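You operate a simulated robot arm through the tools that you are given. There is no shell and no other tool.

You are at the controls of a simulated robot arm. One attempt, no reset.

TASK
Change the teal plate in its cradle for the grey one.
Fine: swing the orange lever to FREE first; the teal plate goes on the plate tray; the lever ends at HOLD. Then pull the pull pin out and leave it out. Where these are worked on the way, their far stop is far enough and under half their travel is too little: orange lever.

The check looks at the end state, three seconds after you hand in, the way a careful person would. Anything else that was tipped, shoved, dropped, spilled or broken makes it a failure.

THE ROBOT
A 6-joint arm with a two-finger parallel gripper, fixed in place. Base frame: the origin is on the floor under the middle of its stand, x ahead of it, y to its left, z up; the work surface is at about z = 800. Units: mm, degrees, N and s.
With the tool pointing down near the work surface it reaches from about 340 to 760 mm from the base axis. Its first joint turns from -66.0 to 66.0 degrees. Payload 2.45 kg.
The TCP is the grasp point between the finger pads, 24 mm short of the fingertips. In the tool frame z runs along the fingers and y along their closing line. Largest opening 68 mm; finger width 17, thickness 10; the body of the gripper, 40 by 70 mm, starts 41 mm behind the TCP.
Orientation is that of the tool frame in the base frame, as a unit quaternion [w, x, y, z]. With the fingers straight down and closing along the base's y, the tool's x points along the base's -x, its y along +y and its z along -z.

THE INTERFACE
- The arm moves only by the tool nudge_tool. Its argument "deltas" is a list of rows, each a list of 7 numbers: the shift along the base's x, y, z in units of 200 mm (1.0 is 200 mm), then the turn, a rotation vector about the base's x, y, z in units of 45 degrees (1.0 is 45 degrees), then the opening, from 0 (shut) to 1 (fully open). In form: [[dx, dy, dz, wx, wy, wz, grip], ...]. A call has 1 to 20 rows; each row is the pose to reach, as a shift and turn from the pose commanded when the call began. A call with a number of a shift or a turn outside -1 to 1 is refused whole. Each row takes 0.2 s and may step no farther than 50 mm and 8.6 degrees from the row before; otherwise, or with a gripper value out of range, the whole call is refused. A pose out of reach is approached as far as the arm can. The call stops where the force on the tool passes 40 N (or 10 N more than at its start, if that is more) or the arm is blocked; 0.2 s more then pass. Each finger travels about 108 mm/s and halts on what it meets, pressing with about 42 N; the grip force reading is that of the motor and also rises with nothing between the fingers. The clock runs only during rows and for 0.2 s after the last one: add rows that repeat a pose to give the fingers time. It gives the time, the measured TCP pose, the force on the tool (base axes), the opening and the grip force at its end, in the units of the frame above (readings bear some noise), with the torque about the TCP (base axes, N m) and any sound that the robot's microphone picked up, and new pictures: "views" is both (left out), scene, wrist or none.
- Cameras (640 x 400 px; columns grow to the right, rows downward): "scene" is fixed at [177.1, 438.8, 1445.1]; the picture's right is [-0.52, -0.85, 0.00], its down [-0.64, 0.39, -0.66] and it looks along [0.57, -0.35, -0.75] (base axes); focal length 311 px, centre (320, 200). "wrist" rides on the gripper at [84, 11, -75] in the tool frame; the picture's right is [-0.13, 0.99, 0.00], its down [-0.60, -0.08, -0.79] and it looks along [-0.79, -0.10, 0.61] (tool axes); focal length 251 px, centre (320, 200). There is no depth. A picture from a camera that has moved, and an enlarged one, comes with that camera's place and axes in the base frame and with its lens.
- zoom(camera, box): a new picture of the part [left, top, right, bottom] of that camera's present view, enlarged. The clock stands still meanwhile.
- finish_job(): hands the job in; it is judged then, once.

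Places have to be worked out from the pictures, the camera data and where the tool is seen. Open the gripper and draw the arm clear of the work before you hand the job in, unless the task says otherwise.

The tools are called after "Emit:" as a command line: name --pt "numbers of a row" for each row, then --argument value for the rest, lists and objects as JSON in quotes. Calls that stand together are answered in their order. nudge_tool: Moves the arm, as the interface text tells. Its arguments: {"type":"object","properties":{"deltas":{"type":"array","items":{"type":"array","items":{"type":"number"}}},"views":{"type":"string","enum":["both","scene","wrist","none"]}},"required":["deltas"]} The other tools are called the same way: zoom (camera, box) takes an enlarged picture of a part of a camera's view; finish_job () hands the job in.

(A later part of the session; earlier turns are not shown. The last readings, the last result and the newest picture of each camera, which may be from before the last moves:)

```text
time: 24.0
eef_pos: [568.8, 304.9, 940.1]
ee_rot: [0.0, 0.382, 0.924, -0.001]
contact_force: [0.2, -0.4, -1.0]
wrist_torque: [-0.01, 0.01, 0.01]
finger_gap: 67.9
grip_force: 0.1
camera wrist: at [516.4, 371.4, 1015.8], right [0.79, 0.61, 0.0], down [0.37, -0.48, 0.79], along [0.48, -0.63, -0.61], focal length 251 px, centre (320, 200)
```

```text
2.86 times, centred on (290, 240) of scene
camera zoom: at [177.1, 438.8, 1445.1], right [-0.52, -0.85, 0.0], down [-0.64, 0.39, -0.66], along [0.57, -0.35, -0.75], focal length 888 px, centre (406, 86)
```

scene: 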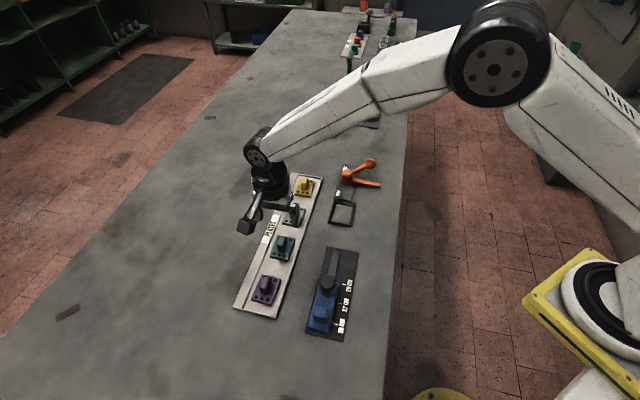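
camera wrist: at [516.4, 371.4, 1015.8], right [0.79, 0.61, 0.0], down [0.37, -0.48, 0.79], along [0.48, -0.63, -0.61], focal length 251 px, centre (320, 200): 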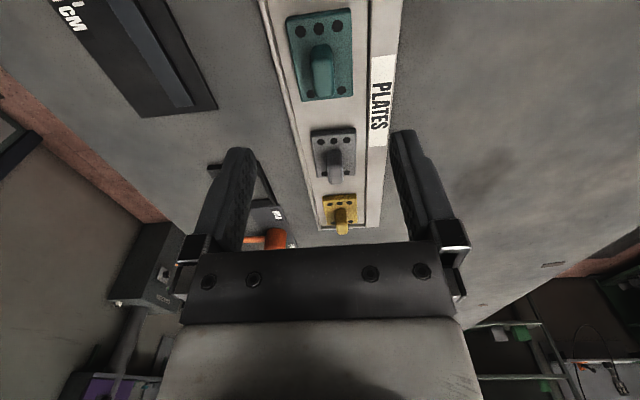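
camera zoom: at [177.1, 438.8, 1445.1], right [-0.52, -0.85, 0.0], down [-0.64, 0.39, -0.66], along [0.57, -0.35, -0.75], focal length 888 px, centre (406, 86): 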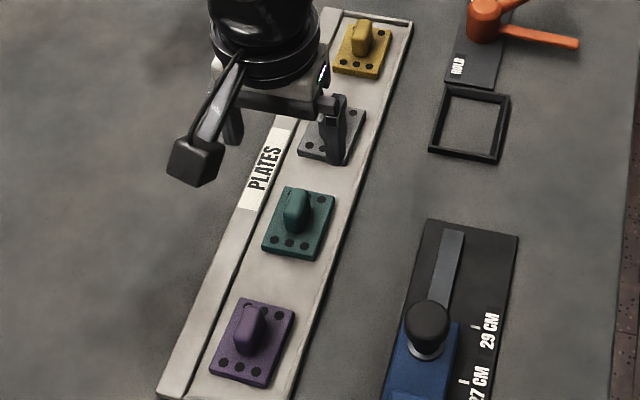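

Teal is lying flat on the tray in the free place. Next I measure the grey plate in the wrist view.

Emit:
zoom --camera "wrist" --box '[270, 0, 390, 100]'

Emit:
zoom --camera "wrist" --box '[270, 110, 390, 210]'

```text
4.00 times, centred on (330, 50) of wrist
camera zoom: at [516.4, 371.4, 1015.8], right [0.79, 0.61, 0.0], down [0.37, -0.48, 0.79], along [0.48, -0.63, -0.61], focal length 1006 px, centre (280, 800)
```

zoom: 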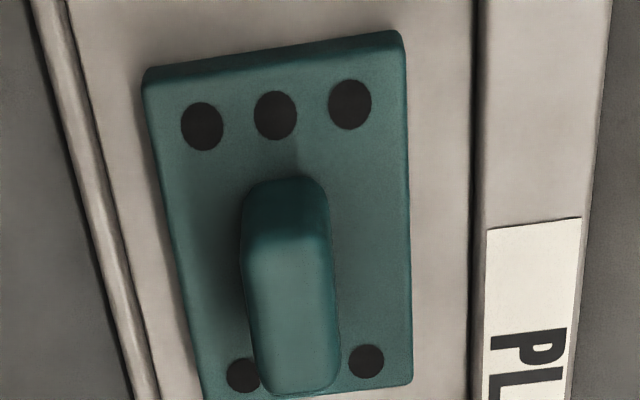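

```text
4.00 times, centred on (330, 160) of wrist
camera zoom: at [516.4, 371.4, 1015.8], right [0.79, 0.61, 0.0], down [0.37, -0.48, 0.79], along [0.48, -0.63, -0.61], focal length 1006 px, centre (280, 360)
```

zoom: 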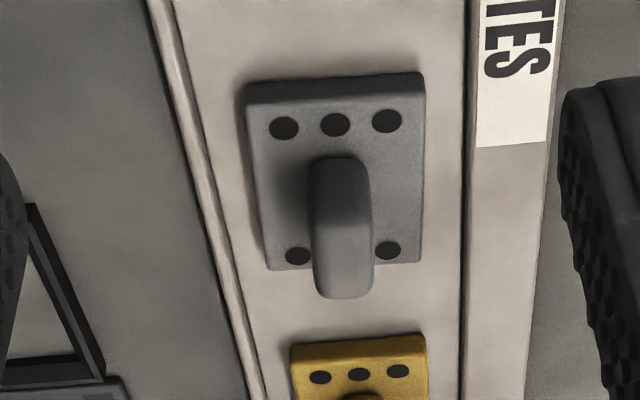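

Teal's dots put its centre at e1 = -190.7 with no twist. Grey's centre is at about e1 = -287.9, e2 = 620.2, twisted by about -2.2°. I move above grey with the matching twist and look again from the same relative pose.

Emit:
nudge_tool --pt "0.116 -0.113 0 0 0 -0.016 1" --pt "0.232 -0.226 0 0 0 -0.032 1" --pt "0.3475 -0.3395 0 0 0 -0.049 1" --pt "0.3475 -0.3395 0 0 0 -0.049 1" --pt "0.3475 -0.3395 0 0 0 -0.049 1" --views "both"

Emit:
zoom --camera "wrist" --box '[270, 0, 390, 100]'

```text
time: 25.2
eef_pos: [638.4, 237.4, 939.5]
ee_rot: [0.0, 0.4, 0.917, 0.0]
contact_force: [-0.6, 0.0, -0.5]
wrist_torque: [-0.02, 0.01, -0.01]
finger_gap: 68.1
grip_force: 0.0
camera wrist: at [589.7, 305.4, 1015.5], right [0.82, 0.58, 0.0], down [0.35, -0.5, 0.79], along [0.46, -0.65, -0.61], focal length 251 px, centre (320, 200)
```

scene: 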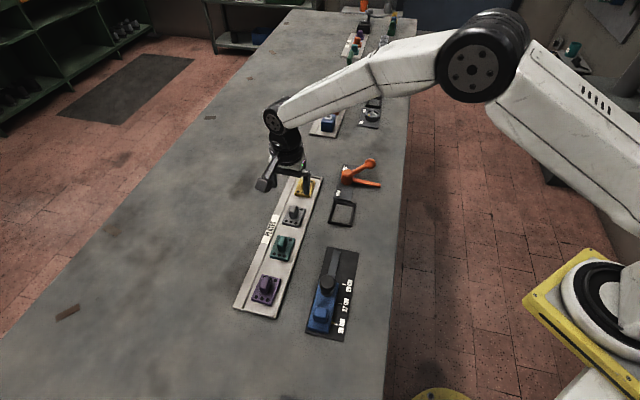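
wrist: 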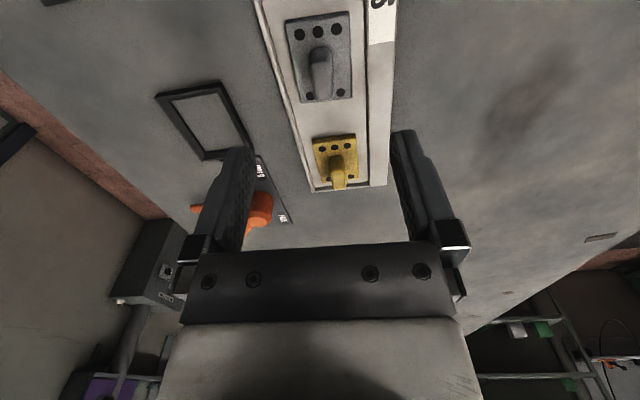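

```text
4.00 times, centred on (330, 50) of wrist
camera zoom: at [589.7, 305.4, 1015.5], right [0.82, 0.58, 0.0], down [0.35, -0.5, 0.79], along [0.46, -0.65, -0.61], focal length 1006 px, centre (280, 800)
```

zoom: 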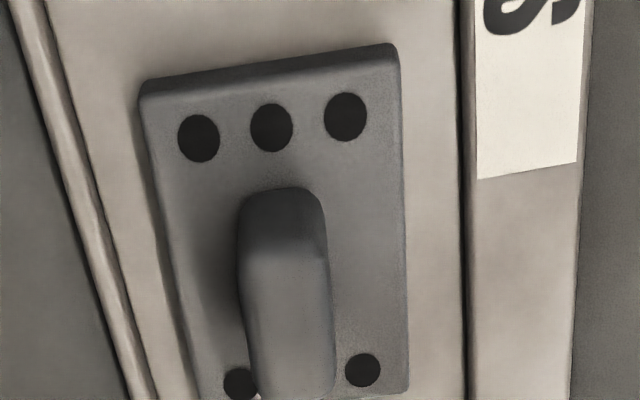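

Compared with teal, grey sits just 1.85 mm farther ahead and about 0.8 mm to the left, and the twist now matches. I correct for that, go straight down to z 850, and close on the grey handle.

Emit:
nudge_tool --pt "0.0032 -0.0097 -0.14 0 0 0 1" --pt "0.0032 -0.0097 -0.28 0 0 0 1" --pt "0.0032 -0.0097 -0.39 0 0 0 1" --pt "0.0032 -0.0097 -0.445 0 0 0 1" --pt "0.0032 -0.0097 -0.445 0 0 0 0.6" --pt "0.0032 -0.0097 -0.445 0 0 0 0" --pt "0.0032 -0.0097 -0.445 0 0 0 0" --pt "0.0032 -0.0097 -0.445 0 0 0 0" --views "both"

Emit:
zoom --camera "wrist" --box '[230, 30, 390, 130]'

```text
time: 27.0
eef_pos: [639.9, 236.9, 850.1]
ee_rot: [-0.001, 0.401, 0.916, 0.0]
contact_force: [1.0, -0.4, -0.2]
wrist_torque: [-0.06, -0.02, 0.03]
finger_gap: 15.5
grip_force: 34.5
camera wrist: at [590.5, 303.6, 926.2], right [0.82, 0.58, 0.0], down [0.35, -0.5, 0.79], along [0.46, -0.65, -0.61], focal length 251 px, centre (320, 200)
```

scene: 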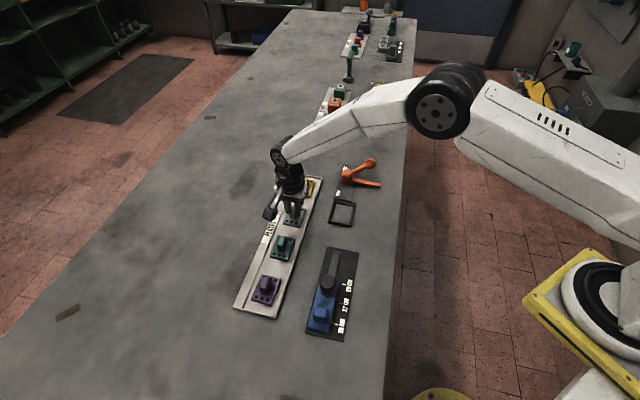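
wrist: 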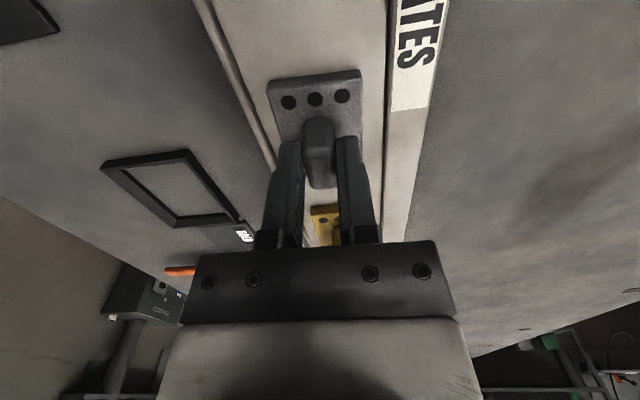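

```text
4.00 times, centred on (310, 80) of wrist
camera zoom: at [590.5, 303.6, 926.2], right [0.82, 0.58, 0.0], down [0.35, -0.5, 0.79], along [0.46, -0.65, -0.61], focal length 1006 px, centre (360, 680)
```

zoom: 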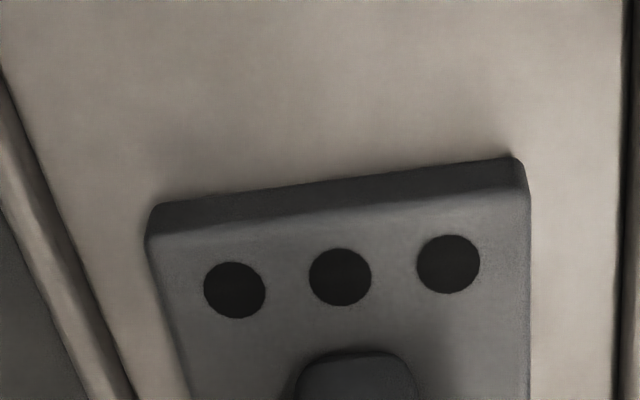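

The grey plate is gripped (15.5 mm gap). Its dots sit 13 px lower in the view than teal's did, so it is about 1.5 mm farther forward in the fingers; I will compensate by that when placing. Lift, carry to above the cradle, undo the twist, and stop at the height where teal hung just above it.

Emit:
nudge_tool --pt "0 0 0.03 0 0 0 0" --pt "0 0 0.15 0 0 0 0" --pt "0 0 0.32 0 0 0 0" --pt "0 0 0.475 0 0 0 0" --pt "-0.066 -0.143 0.475 0 0 0.012 0" --pt "-0.132 -0.286 0.475 0 0 0.024 0" --pt "-0.199 -0.43 0.475 0 0 0.036 0" --pt "-0.265 -0.573 0.475 0 0 0.049 0" --pt "-0.265 -0.573 0.475 0 0 0.049 0" --views "both"

Emit:
nudge_tool --pt "0 0 -0.1 0 0 0 0" --pt "0 0 -0.2 0 0 0 0" --pt "0 0 -0.3 0 0 0 0" --pt "0 0 -0.34 0 0 0 0" --pt "0 0 -0.34 0 0 0 0" --views "both"

Emit:
zoom --camera "wrist" --box '[230, 30, 390, 130]'

```text
time: 29.0
eef_pos: [587.1, 119.5, 946.2]
ee_rot: [0.001, 0.382, 0.924, 0.0]
contact_force: [-0.1, 0.5, -2.8]
wrist_torque: [0.01, 0.03, 0.01]
finger_gap: 15.8
grip_force: 34.9
camera wrist: at [534.8, 186.4, 1021.7], right [0.79, 0.61, 0.0], down [0.37, -0.48, 0.79], along [0.48, -0.63, -0.61], focal length 251 px, centre (320, 200)
```

scene: 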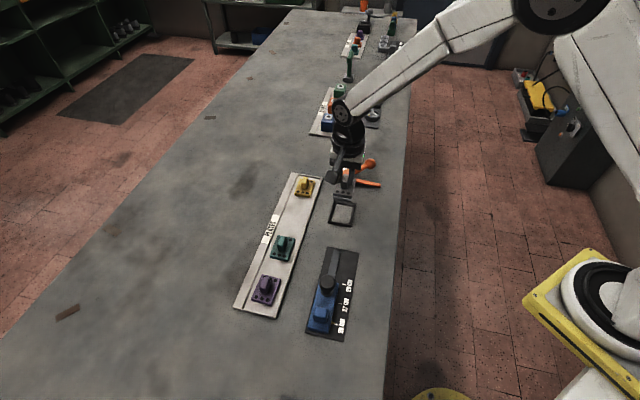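
wrist: 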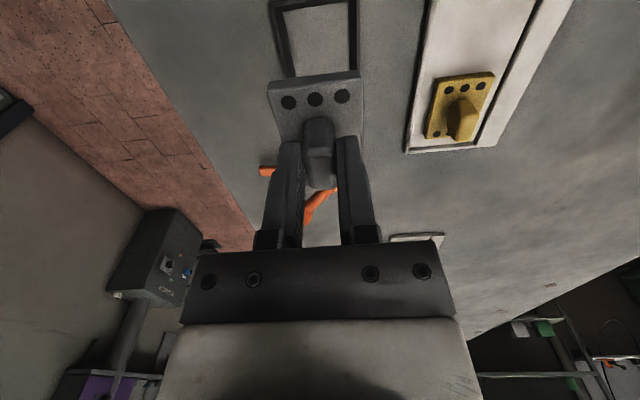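

```text
time: 30.2
eef_pos: [587.8, 120.7, 878.4]
ee_rot: [0.0, 0.383, 0.924, 0.0]
contact_force: [-0.5, -0.5, -2.3]
wrist_torque: [0.01, 0.02, 0.0]
finger_gap: 15.3
grip_force: 35.0
camera wrist: at [535.1, 186.5, 953.3], right [0.79, 0.61, 0.0], down [0.37, -0.48, 0.79], along [0.48, -0.63, -0.61], focal length 251 px, centre (320, 200)
```

scene: 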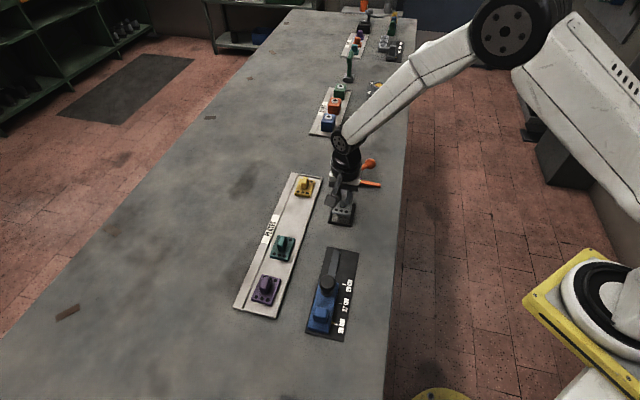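
wrist: 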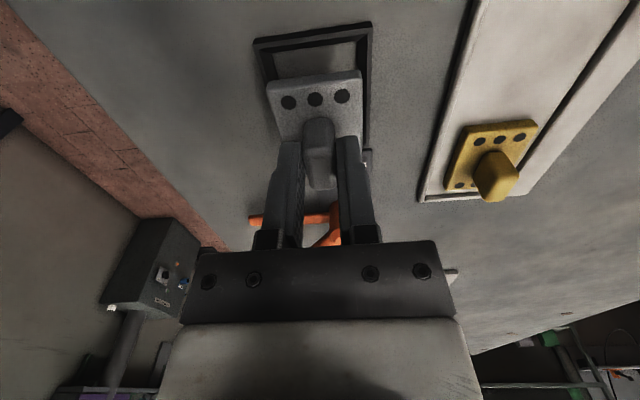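

```text
4.00 times, centred on (310, 80) of wrist
camera zoom: at [535.1, 186.5, 953.3], right [0.79, 0.61, 0.0], down [0.37, -0.48, 0.79], along [0.48, -0.63, -0.61], focal length 1006 px, centre (360, 680)
```

zoom: 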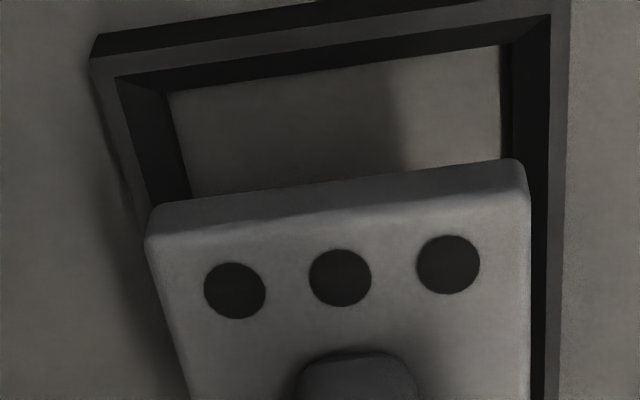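

Against the teal reference view, the grey plate is only about 0.4 mm off in both directions relative to the cradle. I trim that and lower it to just over the rim, then in small steps.

Emit:
nudge_tool --pt "-0.0028 0 -0.03 0 0 0 0" --pt "-0.0028 0 -0.06 0 0 0 0" --pt "-0.0028 0 -0.08 0 0 0 0" --pt "-0.0028 0 -0.08 0 0 0 0" --views "wrist"

Emit:
zoom --camera "wrist" --box '[230, 30, 390, 130]'

```text
time: 31.2
eef_pos: [587.0, 120.9, 861.1]
ee_rot: [0.0, 0.382, 0.924, 0.0]
contact_force: [0.6, 0.0, -2.0]
wrist_torque: [0.02, 0.03, 0.02]
finger_gap: 15.7
grip_force: 34.4
camera wrist: at [534.6, 187.0, 937.4], right [0.79, 0.61, 0.0], down [0.37, -0.48, 0.79], along [0.48, -0.63, -0.61], focal length 251 px, centre (320, 200)
```

wrist: 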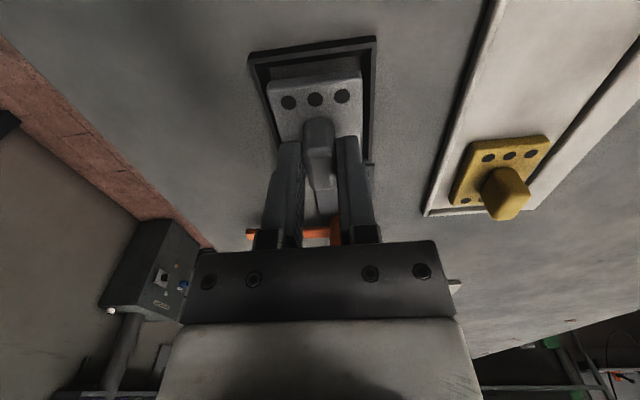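

```text
4.00 times, centred on (310, 80) of wrist
camera zoom: at [534.6, 187.0, 937.4], right [0.79, 0.61, 0.0], down [0.37, -0.48, 0.79], along [0.48, -0.63, -0.61], focal length 1006 px, centre (360, 680)
```

zoom: 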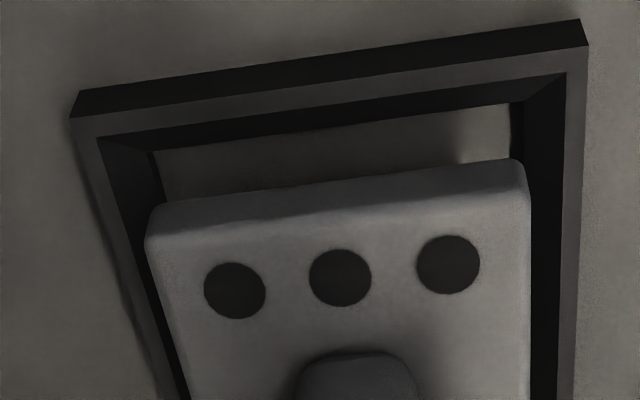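

Well lined up: equal wall margins left and right. I go on down in steps while watching the force.

Emit:
nudge_tool --pt "0 0 -0.015 0 0 0 0" --pt "0 0 -0.03 0 0 0 0" --pt "0 0 -0.03 0 0 0 0" --views "none"

Emit:
nudge_tool --pt "0 0 -0.01 0 0 0 0" --pt "0 0 -0.02 0 0 0 0" --pt "0 0 -0.02 0 0 0 0" --views "wrist"

Emit:
zoom --camera "wrist" --box '[230, 30, 390, 130]'

```text
time: 32.0
eef_pos: [586.1, 120.8, 855.9]
ee_rot: [0.0, 0.383, 0.924, 0.0]
contact_force: [-0.5, 0.0, -3.5]
wrist_torque: [-0.01, 0.01, 0.01]
finger_gap: 15.5
grip_force: 34.9
```

```text
time: 32.8
eef_pos: [585.8, 120.3, 852.6]
ee_rot: [0.0, 0.383, 0.924, 0.001]
contact_force: [0.9, -0.1, -1.9]
wrist_torque: [0.02, 0.01, 0.02]
finger_gap: 15.6
grip_force: 34.9
camera wrist: at [534.6, 186.7, 927.7], right [0.79, 0.61, 0.0], down [0.37, -0.48, 0.79], along [0.48, -0.63, -0.61], focal length 251 px, centre (320, 200)
```

wrist: 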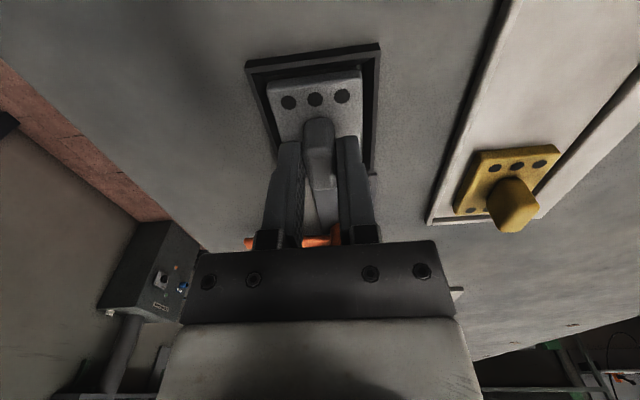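

```text
4.00 times, centred on (310, 80) of wrist
camera zoom: at [534.6, 186.7, 927.7], right [0.79, 0.61, 0.0], down [0.37, -0.48, 0.79], along [0.48, -0.63, -0.61], focal length 1006 px, centre (360, 680)
```

zoom: 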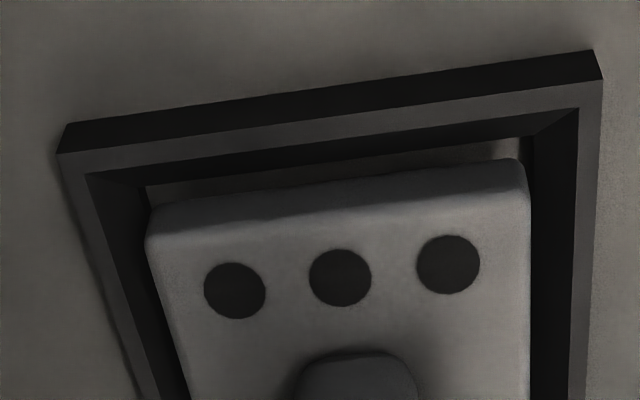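

The plate is already going inside the frame with no contact force. I take the last few millimetres in steps until it touches.

Emit:
nudge_tool --pt "0 0 -0.01 0 0 0 0" --pt "0 0 -0.015 0 0 0 0" --pt "0 0 -0.015 0 0 0 0" --views "none"

Emit:
nudge_tool --pt "0 0 -0.005 0 0 0 0" --pt "0 0 -0.005 0 0 0 0" --views "wrist"

Emit:
zoom --camera "wrist" --box '[230, 30, 390, 130]'

```text
time: 33.6
eef_pos: [586.2, 119.7, 849.1]
ee_rot: [0.0, 0.383, 0.924, 0.001]
contact_force: [0.2, -0.2, -2.5]
wrist_torque: [-0.01, 0.0, 0.01]
finger_gap: 15.6
grip_force: 34.5
```

```text
time: 34.2
eef_pos: [586.3, 120.2, 848.1]
ee_rot: [0.0, 0.382, 0.924, 0.0]
contact_force: [0.4, 0.2, -1.6]
wrist_torque: [0.01, 0.01, -0.02]
finger_gap: 15.6
grip_force: 34.8
camera wrist: at [534.2, 186.6, 923.8], right [0.79, 0.61, 0.0], down [0.37, -0.48, 0.79], along [0.48, -0.63, -0.61], focal length 251 px, centre (320, 200)
```

wrist: 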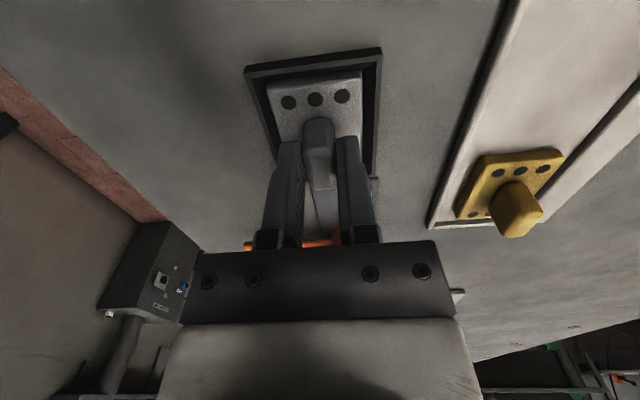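

```text
4.00 times, centred on (310, 80) of wrist
camera zoom: at [534.2, 186.6, 923.8], right [0.79, 0.61, 0.0], down [0.37, -0.48, 0.79], along [0.48, -0.63, -0.61], focal length 1006 px, centre (360, 680)
```

zoom: 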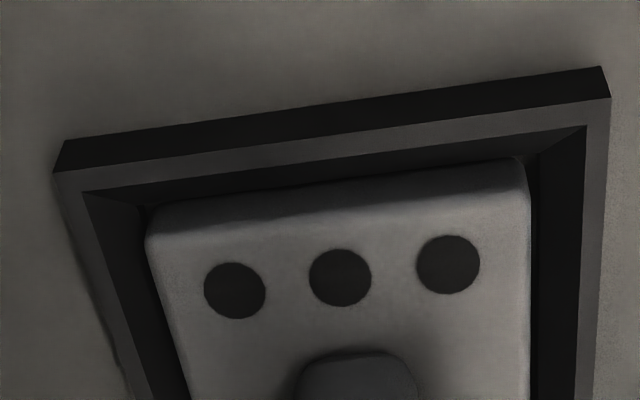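

Still hanging free at a commanded z of 847. I take two more 1 mm steps.

Emit:
nudge_tool --pt "0 0 -0.005 0 0 0 0" --pt "0 0 -0.005 0 0 0 0" --views "none"

Emit:
nudge_tool --pt "0 0 -0.005 0 0 0 0" --pt "0 0 -0.005 0 0 0 0" --views "none"

```text
time: 34.8
eef_pos: [586.1, 120.9, 846.7]
ee_rot: [0.0, 0.383, 0.924, 0.0]
contact_force: [-3.2, -2.0, 7.1]
wrist_torque: [-0.04, 0.07, -0.08]
finger_gap: 15.4
grip_force: 34.9
```

```text
time: 35.4
eef_pos: [586.3, 120.9, 848.2]
ee_rot: [0.001, 0.382, 0.924, 0.0]
contact_force: [-9.2, -3.5, 29.3]
wrist_torque: [0.0, 0.41, -0.01]
finger_gap: 15.5
grip_force: 34.9
```

Firm contact at a commanded z of about 846.5, matching teal's seated height, so grey is on the cradle floor. I ease off, open, and lift clear.

Emit:
nudge_tool --pt "0 0 0.007 0 0 0 0" --pt "0 0 0.007 0 0 0 0.3" --pt "0 0 0.007 0 0 0 0.7" --pt "0 0 0.007 0 0 0 0.7" --pt "0 0 0.1 0 0 0 0.7" --pt "0 0 0.25 0 0 0 1" --pt "0 0 0.45 0 0 0 1" --pt "0 0 0.55 0 0 0 1" --views "both"

Emit:
zoom --camera "scene" --box '[230, 150, 400, 300]'

Emit:
zoom --camera "wrist" --box '[240, 0, 440, 240]'

```text
time: 37.2
eef_pos: [585.7, 119.9, 956.0]
ee_rot: [0.0, 0.384, 0.923, 0.0]
contact_force: [0.5, -0.8, 0.1]
wrist_torque: [-0.02, -0.01, 0.01]
finger_gap: 68.1
grip_force: 0.1
camera wrist: at [534.6, 187.3, 1032.0], right [0.79, 0.61, 0.0], down [0.37, -0.48, 0.79], along [0.48, -0.63, -0.61], focal length 251 px, centre (320, 200)
```

scene: 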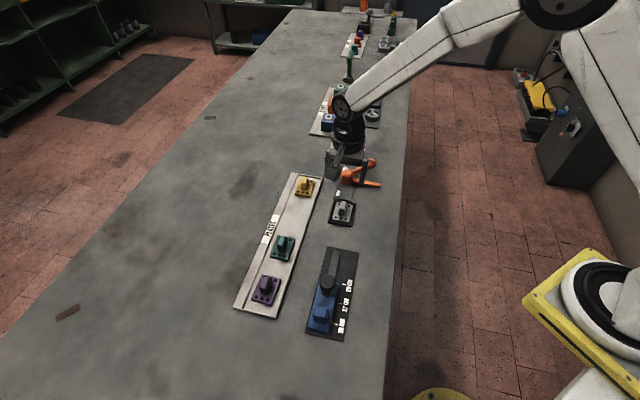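
wrist: 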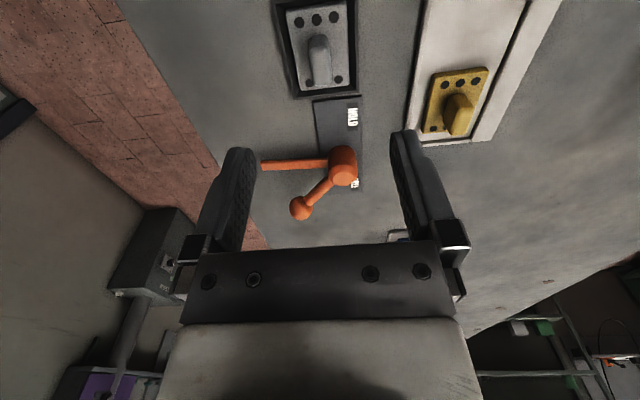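

```text
2.67 times, centred on (315, 225) of scene
camera zoom: at [177.1, 438.8, 1445.1], right [-0.52, -0.85, 0.0], down [-0.64, 0.39, -0.66], along [0.57, -0.35, -0.75], focal length 829 px, centre (333, 133)
```

zoom: 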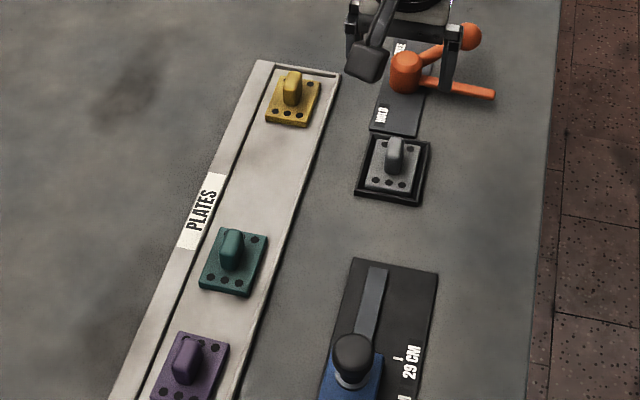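

```text
1.67 times, centred on (340, 120) of wrist
camera zoom: at [534.6, 187.3, 1032.0], right [0.79, 0.61, 0.0], down [0.37, -0.48, 0.79], along [0.48, -0.63, -0.61], focal length 419 px, centre (287, 333)
```

zoom: 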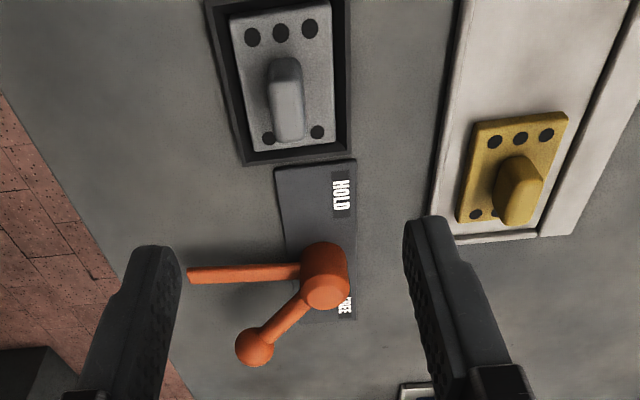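

Grey is seated flat in the cradle. Now for the lever: I turn the tool back round at height to the orientation I left it with, and move over the ball at about (675, -36).

Emit:
nudge_tool --pt "0 0 0 0 0 0.167 1" --pt "0 0 0 0 0 0.333 1" --pt "0 0 0 0 0 0.5 1" --pt "0 0 0 0 0 0.667 1" --pt "0 0 0 0 0 0.833 1" --pt "0 0 0 0 0 1.0 1" --views "none"

Emit:
nudge_tool --pt "0.073 -0.13 0 0 0 0.167 1" --pt "0.147 -0.26 0 0 0 0.333 1" --pt "0.22 -0.39 0 0 0 0.5 1" --pt "0.293 -0.52 0 0 0 0.667 1" --pt "0.367 -0.65 0 0 0 0.833 1" --pt "0.44 -0.78 0 0 0 1.0 1" --views "none"

Emit:
nudge_tool --pt "0 0 0 0 0 0.167 1" --pt "0 0 0 0 0 0.333 1" --pt "0 0 0 0 0 0.5 1" --pt "0 0 0 0 0 0.667 1" --pt "0 0 0 0 0 0.844 1" --pt "0 0 0 0 0 0.844 1" --views "both"

```text
time: 38.6
eef_pos: [586.0, 120.0, 956.1]
ee_rot: [0.0, -0.002, 1.0, 0.0]
contact_force: [-0.1, 0.2, 0.0]
wrist_torque: [-0.02, 0.01, -0.02]
finger_gap: 67.9
grip_force: 0.1
```

```text
time: 40.0
eef_pos: [675.5, -35.6, 956.1]
ee_rot: [0.0, -0.383, 0.924, 0.0]
contact_force: [0.5, -0.2, -0.3]
wrist_torque: [0.0, -0.02, -0.02]
finger_gap: 68.0
grip_force: 0.0
```

```text
time: 41.4
eef_pos: [675.7, -36.5, 955.2]
ee_rot: [0.0, -0.664, 0.748, 0.0]
contact_force: [-0.9, 0.7, 0.0]
wrist_torque: [-0.02, -0.01, -0.04]
finger_gap: 68.2
grip_force: 0.0
camera wrist: at [653.2, -118.7, 1031.4], right [-0.97, 0.25, 0.0], down [0.15, 0.59, 0.79], along [0.2, 0.77, -0.61], focal length 251 px, centre (320, 200)
```

scene: 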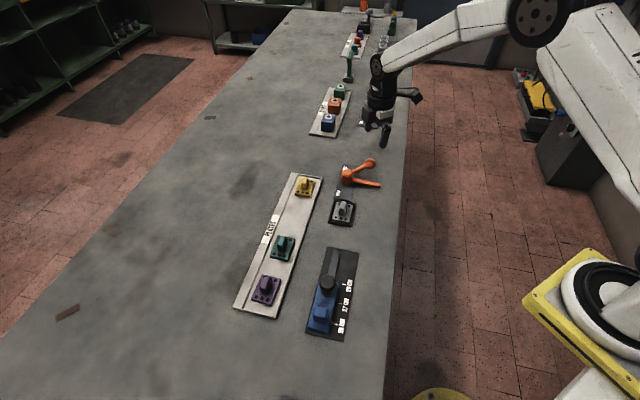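
wrist: 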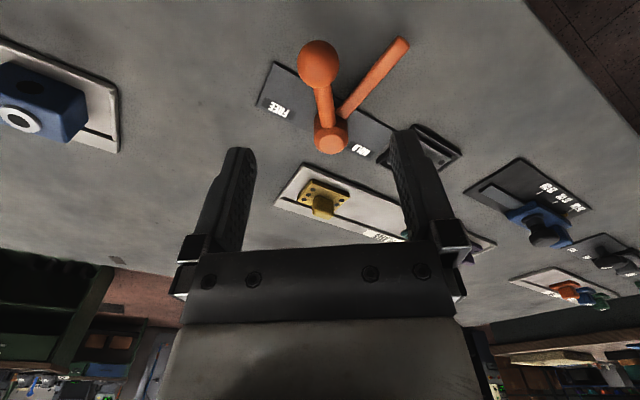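

The ball shows at about (674, -38, 850), so the lever is still at the far stop. I narrow the fingers to about 51 mm to stay clear of the bar, lower around the ball, then close loosely.

Emit:
nudge_tool --pt "-0.006 -0.012 -0.1 0 0 0 0.75" --pt "-0.006 -0.012 -0.25 0 0 0 0.75" --pt "-0.006 -0.012 -0.4 0 0 0 0.75" --pt "-0.006 -0.012 -0.52 0 0 0 0.75" --pt "-0.006 -0.012 -0.52 0 0 0 0.55" --pt "-0.006 -0.012 -0.52 0 0 0 0.55" --views "both"

```text
time: 42.8
eef_pos: [673.6, -36.3, 852.9]
ee_rot: [-0.001, -0.663, 0.749, 0.0]
contact_force: [-0.5, -0.4, -0.5]
wrist_torque: [0.01, 0.03, 0.02]
finger_gap: 37.4
grip_force: 0.1
camera wrist: at [652.3, -120.2, 927.4], right [-0.97, 0.25, 0.0], down [0.15, 0.59, 0.79], along [0.2, 0.77, -0.61], focal length 251 px, centre (320, 200)
```

scene: 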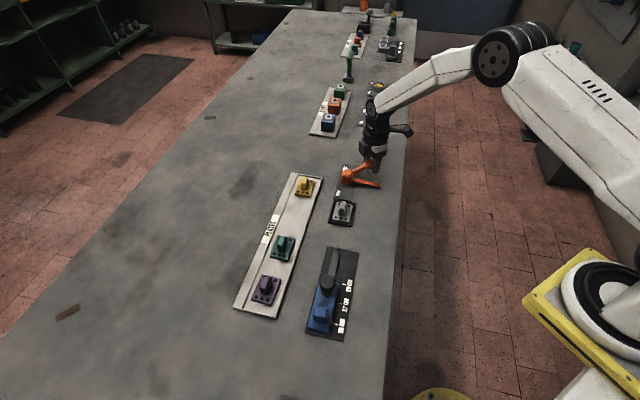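
wrist: 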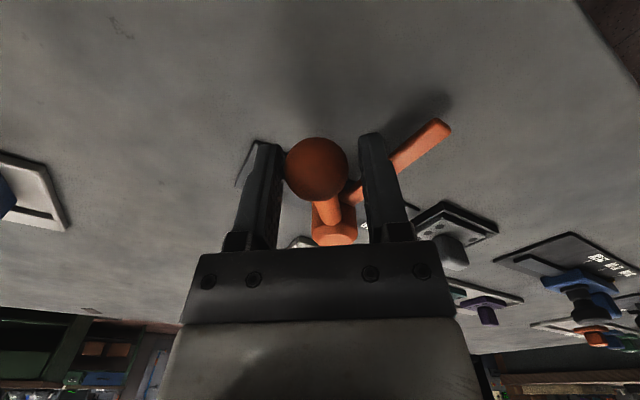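

The ball is between the fingers again. I swing it clockwise back towards HOLD, first half of the arc.

Emit:
nudge_tool --pt "-0.0525 0.0125 0 0 0 -0.1778 0.55" --pt "-0.104 0.026 0 0 0 -0.3556 0.55" --pt "-0.153 0.047 0 0 0 -0.5333 0.55" --pt "-0.1985 0.0745 0 0 0 -0.7111 0.55" --pt "-0.24 0.108 0 0 0 -0.8889 0.55" --views "both"

```text
time: 44.0
eef_pos: [625.6, -15.8, 851.8]
ee_rot: [0.0, -0.366, 0.931, -0.001]
contact_force: [-0.1, -0.5, 0.2]
wrist_torque: [-0.01, 0.0, 0.02]
finger_gap: 37.6
grip_force: 0.1
camera wrist: at [555.7, -66.2, 927.7], right [-0.58, 0.82, 0.0], down [0.5, 0.35, 0.79], along [0.65, 0.46, -0.61], focal length 251 px, centre (320, 200)
```

scene: 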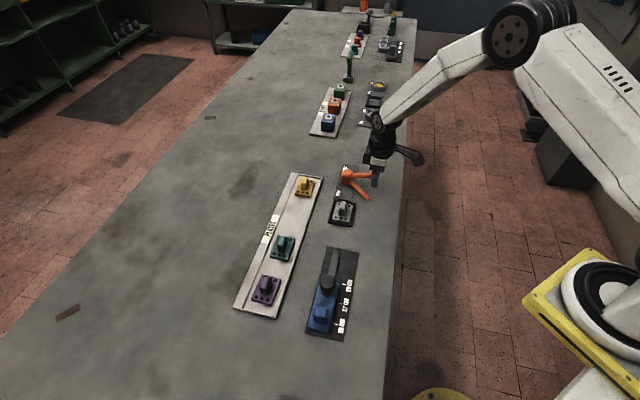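
wrist: 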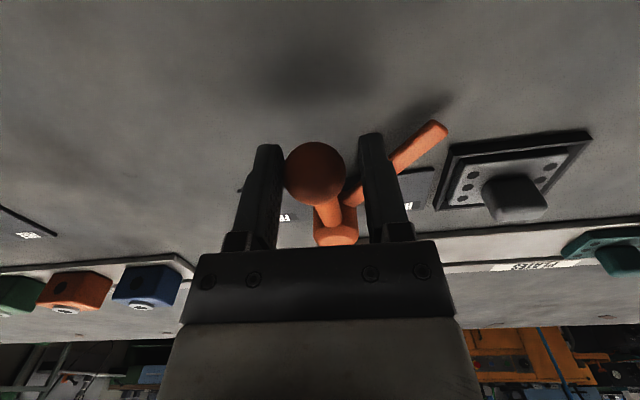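

It is moving freely with no notable force. I continue to about 187°, just short of the original HOLD angle.

Emit:
nudge_tool --pt "-0.036 0.0388 0 0 0 -0.1778 0.55" --pt "-0.0665 0.0825 0 0 0 -0.3556 0.55" --pt "-0.0905 0.1295 0 0 0 -0.5333 0.55" --pt "-0.108 0.18 0 0 0 -0.7111 0.55" --pt "-0.118 0.232 0 0 0 -0.8889 0.55" --views "both"

Emit:
zoom --camera "scene" --box '[300, 140, 420, 230]'

```text
time: 45.2
eef_pos: [601.6, 29.7, 851.1]
ee_rot: [0.0, -0.025, 1.0, 0.0]
contact_force: [0.9, -0.6, -0.5]
wrist_torque: [0.01, 0.0, 0.03]
finger_gap: 37.4
grip_force: 0.1
camera wrist: at [516.9, 36.4, 928.1], right [0.08, 1.0, 0.0], down [0.61, -0.05, 0.79], along [0.79, -0.06, -0.61], focal length 251 px, centre (320, 200)
```

scene: 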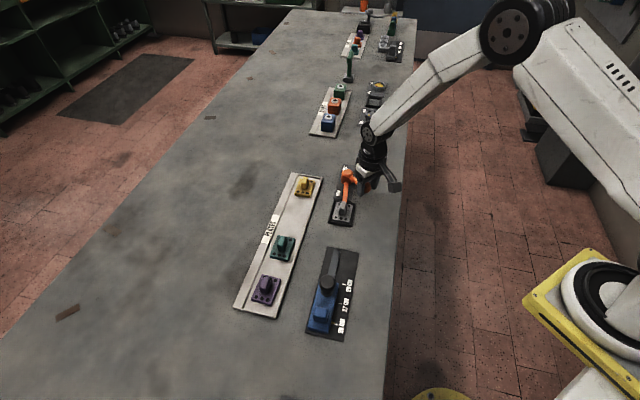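
wrist: 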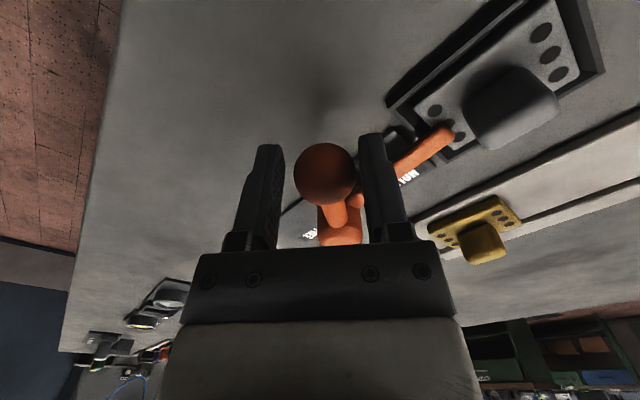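

```text
4.44 times, centred on (360, 185) of scene
camera zoom: at [177.1, 438.8, 1445.1], right [-0.52, -0.85, 0.0], down [-0.64, 0.39, -0.66], along [0.57, -0.35, -0.75], focal length 1381 px, centre (142, 267)
```

zoom: 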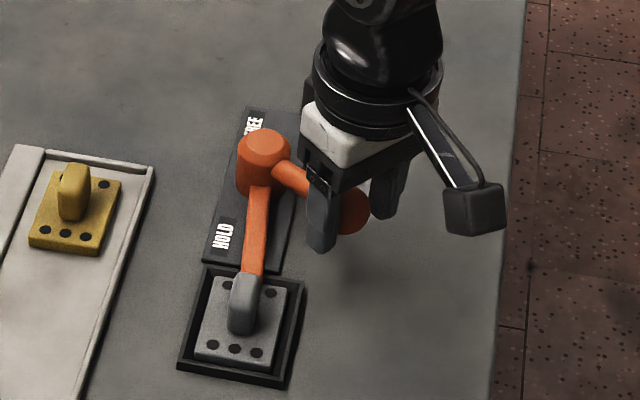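

The bar is back over the plate, almost at HOLD. I press on a few degrees to be sure it reaches the stop.

Emit:
nudge_tool --pt "-0.0025 0.0265 0 0 0 -0.089 0.55" --pt "-0.003 0.04 0 0 0 -0.133 0.55" --pt "-0.003 0.04 0 0 0 -0.133 0.55" --views "wrist"

Emit:
zoom --camera "scene" --box '[300, 140, 420, 230]'

```text
time: 46.0
eef_pos: [602.4, 37.8, 852.3]
ee_rot: [0.0, 0.027, 1.0, 0.0]
contact_force: [1.5, -5.5, -0.2]
wrist_torque: [-0.04, -0.01, -0.01]
finger_gap: 41.2
grip_force: 2.4
camera wrist: at [517.5, 52.5, 928.1], right [0.18, 0.98, 0.0], down [0.6, -0.11, 0.79], along [0.78, -0.14, -0.61], focal length 251 px, centre (320, 200)
```

wrist: 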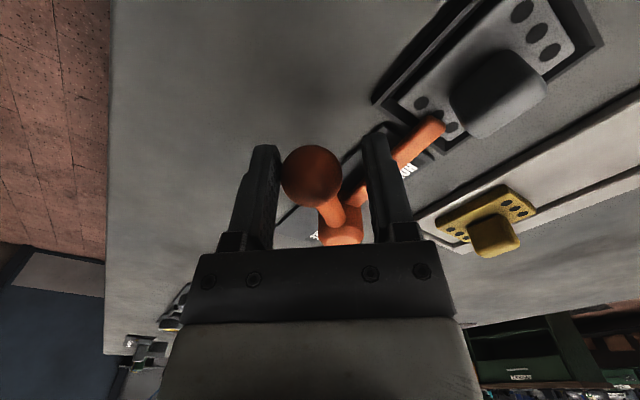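

```text
4.44 times, centred on (360, 185) of scene
camera zoom: at [177.2, 438.7, 1445.2], right [-0.52, -0.85, 0.0], down [-0.64, 0.39, -0.66], along [0.57, -0.35, -0.75], focal length 1381 px, centre (142, 267)
```

zoom: 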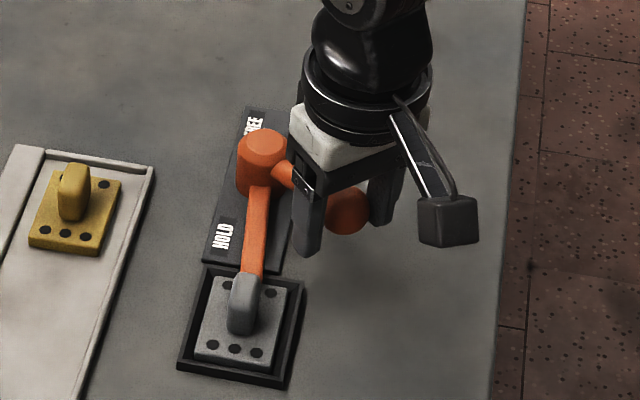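

The finger now presses the ball against a stop (gap forced to 41 mm, 5.5 N), and the ball's picture position matches the original HOLD within a pixel. I press slightly more to confirm the stop is firm.

Emit:
nudge_tool --pt "0 0.02 0 0 0 -0.06 0.55" --pt "0 0.035 0 0 0 -0.1 0.55" --pt "0 0.035 0 0 0 -0.1 0.55" --views "wrist"

Emit:
zoom --camera "scene" --box '[300, 140, 420, 230]'

```text
time: 46.8
eef_pos: [602.2, 43.7, 852.3]
ee_rot: [0.001, 0.066, 0.998, 0.0]
contact_force: [5.1, -18.6, 4.0]
wrist_torque: [-0.26, -0.1, 0.07]
finger_gap: 51.6
grip_force: 8.6
camera wrist: at [519.5, 65.3, 928.0], right [0.26, 0.97, 0.0], down [0.59, -0.16, 0.79], along [0.77, -0.21, -0.61], focal length 251 px, centre (320, 200)
```

wrist: 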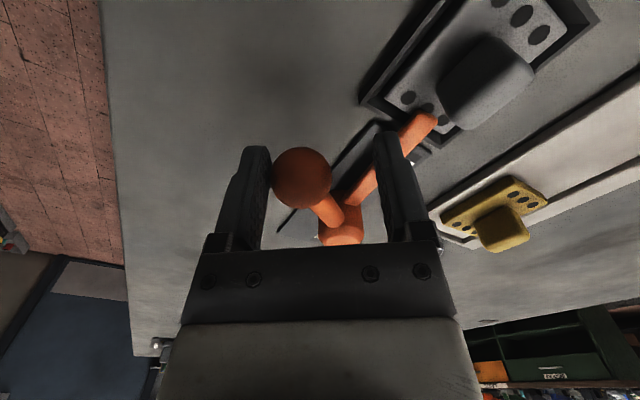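

```text
4.44 times, centred on (360, 185) of scene
camera zoom: at [177.2, 438.4, 1445.3], right [-0.52, -0.85, 0.0], down [-0.64, 0.39, -0.66], along [0.57, -0.35, -0.75], focal length 1381 px, centre (142, 267)
```

zoom: 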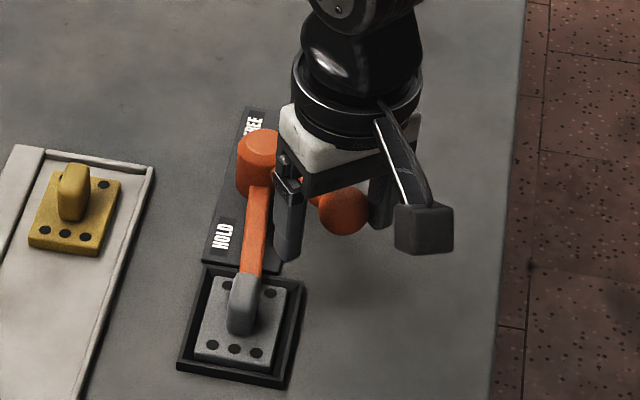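

The reaction rises to 19 N while the ball stays put, so the lever is on its HOLD stop. I back off, open, and lift clear.

Emit:
nudge_tool --pt "0 -0.025 0 0 0 0.05 0.75" --pt "0 -0.05 0 0 0 0.1 1" --pt "0 -0.05 0 0 0 0.1 1" --pt "0 -0.05 0.2 0 0 0.1 1" --pt "0 -0.05 0.4 0 0 0.1 1" --pt "0 -0.05 0.6 0 0 0.1 1" --views "both"

Emit:
zoom --camera "scene" --box '[300, 140, 420, 230]'

Emit:
zoom --camera "scene" --box '[280, 235, 400, 345]'

```text
time: 48.2
eef_pos: [600.0, 34.6, 971.7]
ee_rot: [0.0, 0.026, 1.0, 0.0]
contact_force: [0.0, 0.7, -0.2]
wrist_torque: [-0.01, -0.02, 0.0]
finger_gap: 67.9
grip_force: 0.1
camera wrist: at [516.3, 49.7, 1047.6], right [0.18, 0.98, 0.0], down [0.6, -0.11, 0.79], along [0.78, -0.14, -0.61], focal length 251 px, centre (320, 200)
```

scene: 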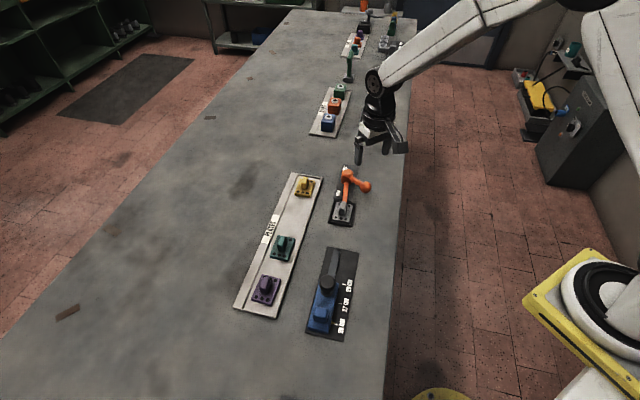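
wrist: 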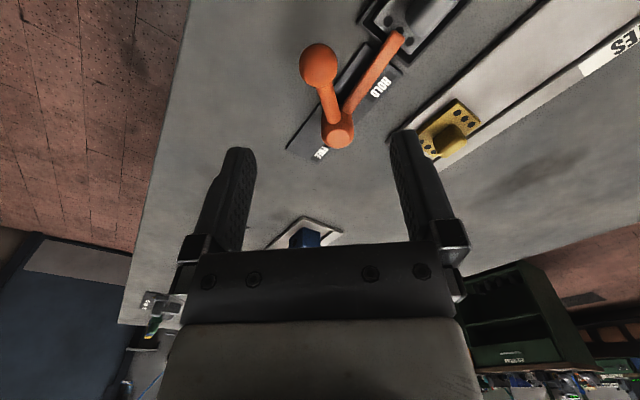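

```text
4.44 times, centred on (360, 185) of scene
camera zoom: at [177.1, 438.8, 1445.1], right [-0.52, -0.85, 0.0], down [-0.64, 0.39, -0.66], along [0.57, -0.35, -0.75], focal length 1381 px, centre (142, 267)
```

zoom: 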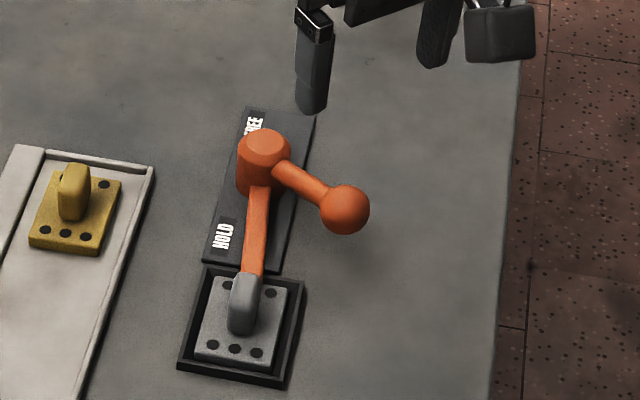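

```text
3.64 times, centred on (340, 290) of scene
camera zoom: at [177.1, 438.8, 1445.1], right [-0.52, -0.85, 0.0], down [-0.64, 0.39, -0.66], along [0.57, -0.35, -0.75], focal length 1130 px, centre (247, -127)
```

zoom: 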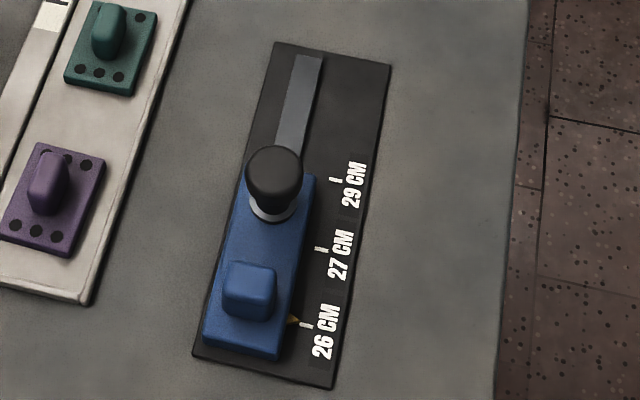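

The lever is at HOLD, in exactly its starting picture position. The only pin within reach is the black knob with a steel collar on the blue slide, near (420, 272); I move round to look at it closely.

Emit:
nudge_tool --pt "-0.128 0.155 0 0 0 -0.093 1" --pt "-0.256 0.31 0 0 0 -0.187 1" --pt "-0.384 0.465 0 0 0 -0.28 1" --pt "-0.512 0.62 0 0 0 -0.373 1" --pt "-0.642 0.775 0 0 0 -0.467 1" --views "none"

Emit:
nudge_tool --pt "-0.128 0.155 0 0 0 -0.093 1" --pt "-0.256 0.31 0 0 0 -0.187 1" --pt "-0.384 0.465 0 0 0 -0.28 1" --pt "-0.512 0.62 0 0 0 -0.373 1" --pt "-0.642 0.775 -0.03 0 0 -0.467 1" --pt "-0.642 0.775 -0.03 0 0 -0.467 1" --views "both"

Emit:
zoom --camera "wrist" --box '[220, 40, 440, 220]'

```text
time: 49.4
eef_pos: [471.1, 191.1, 971.4]
ee_rot: [0.0, 0.209, 0.978, 0.0]
contact_force: [-0.7, -0.4, 0.2]
wrist_torque: [0.02, -0.01, 0.0]
finger_gap: 68.1
grip_force: 0.0
```

```text
time: 50.8
eef_pos: [343.7, 345.2, 965.5]
ee_rot: [0.0, 0.383, 0.924, 0.0]
contact_force: [-0.4, -0.2, -0.4]
wrist_torque: [0.02, 0.0, 0.01]
finger_gap: 68.0
grip_force: 0.1
camera wrist: at [292.0, 412.2, 1041.2], right [0.79, 0.61, 0.0], down [0.37, -0.48, 0.79], along [0.48, -0.63, -0.61], focal length 251 px, centre (320, 200)
```

scene: 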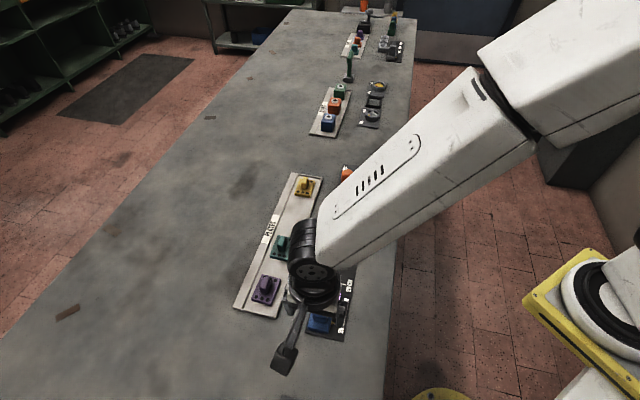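
wrist: 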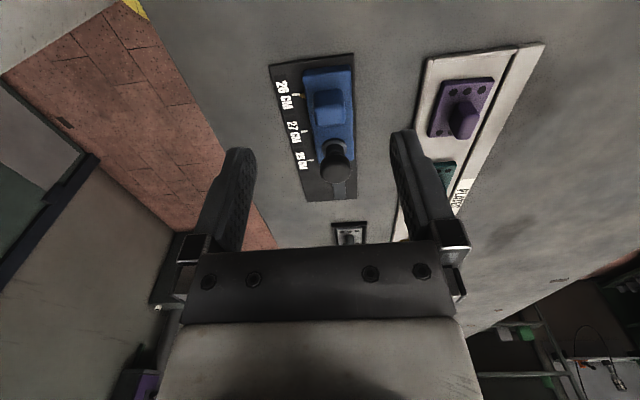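

```text
2.22 times, centred on (330, 130) of wrist
camera zoom: at [292.0, 412.2, 1041.2], right [0.79, 0.61, 0.0], down [0.37, -0.48, 0.79], along [0.48, -0.63, -0.61], focal length 559 px, centre (298, 356)
```

zoom: 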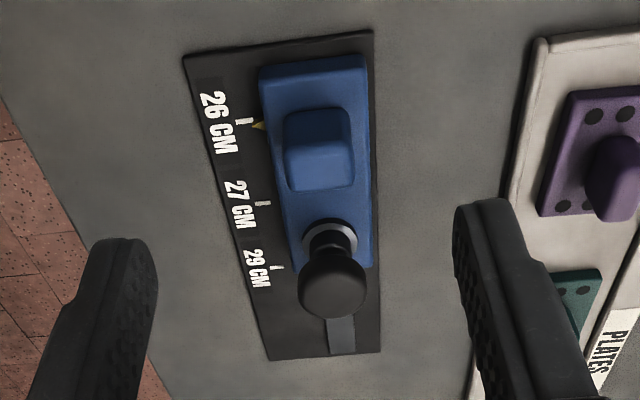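

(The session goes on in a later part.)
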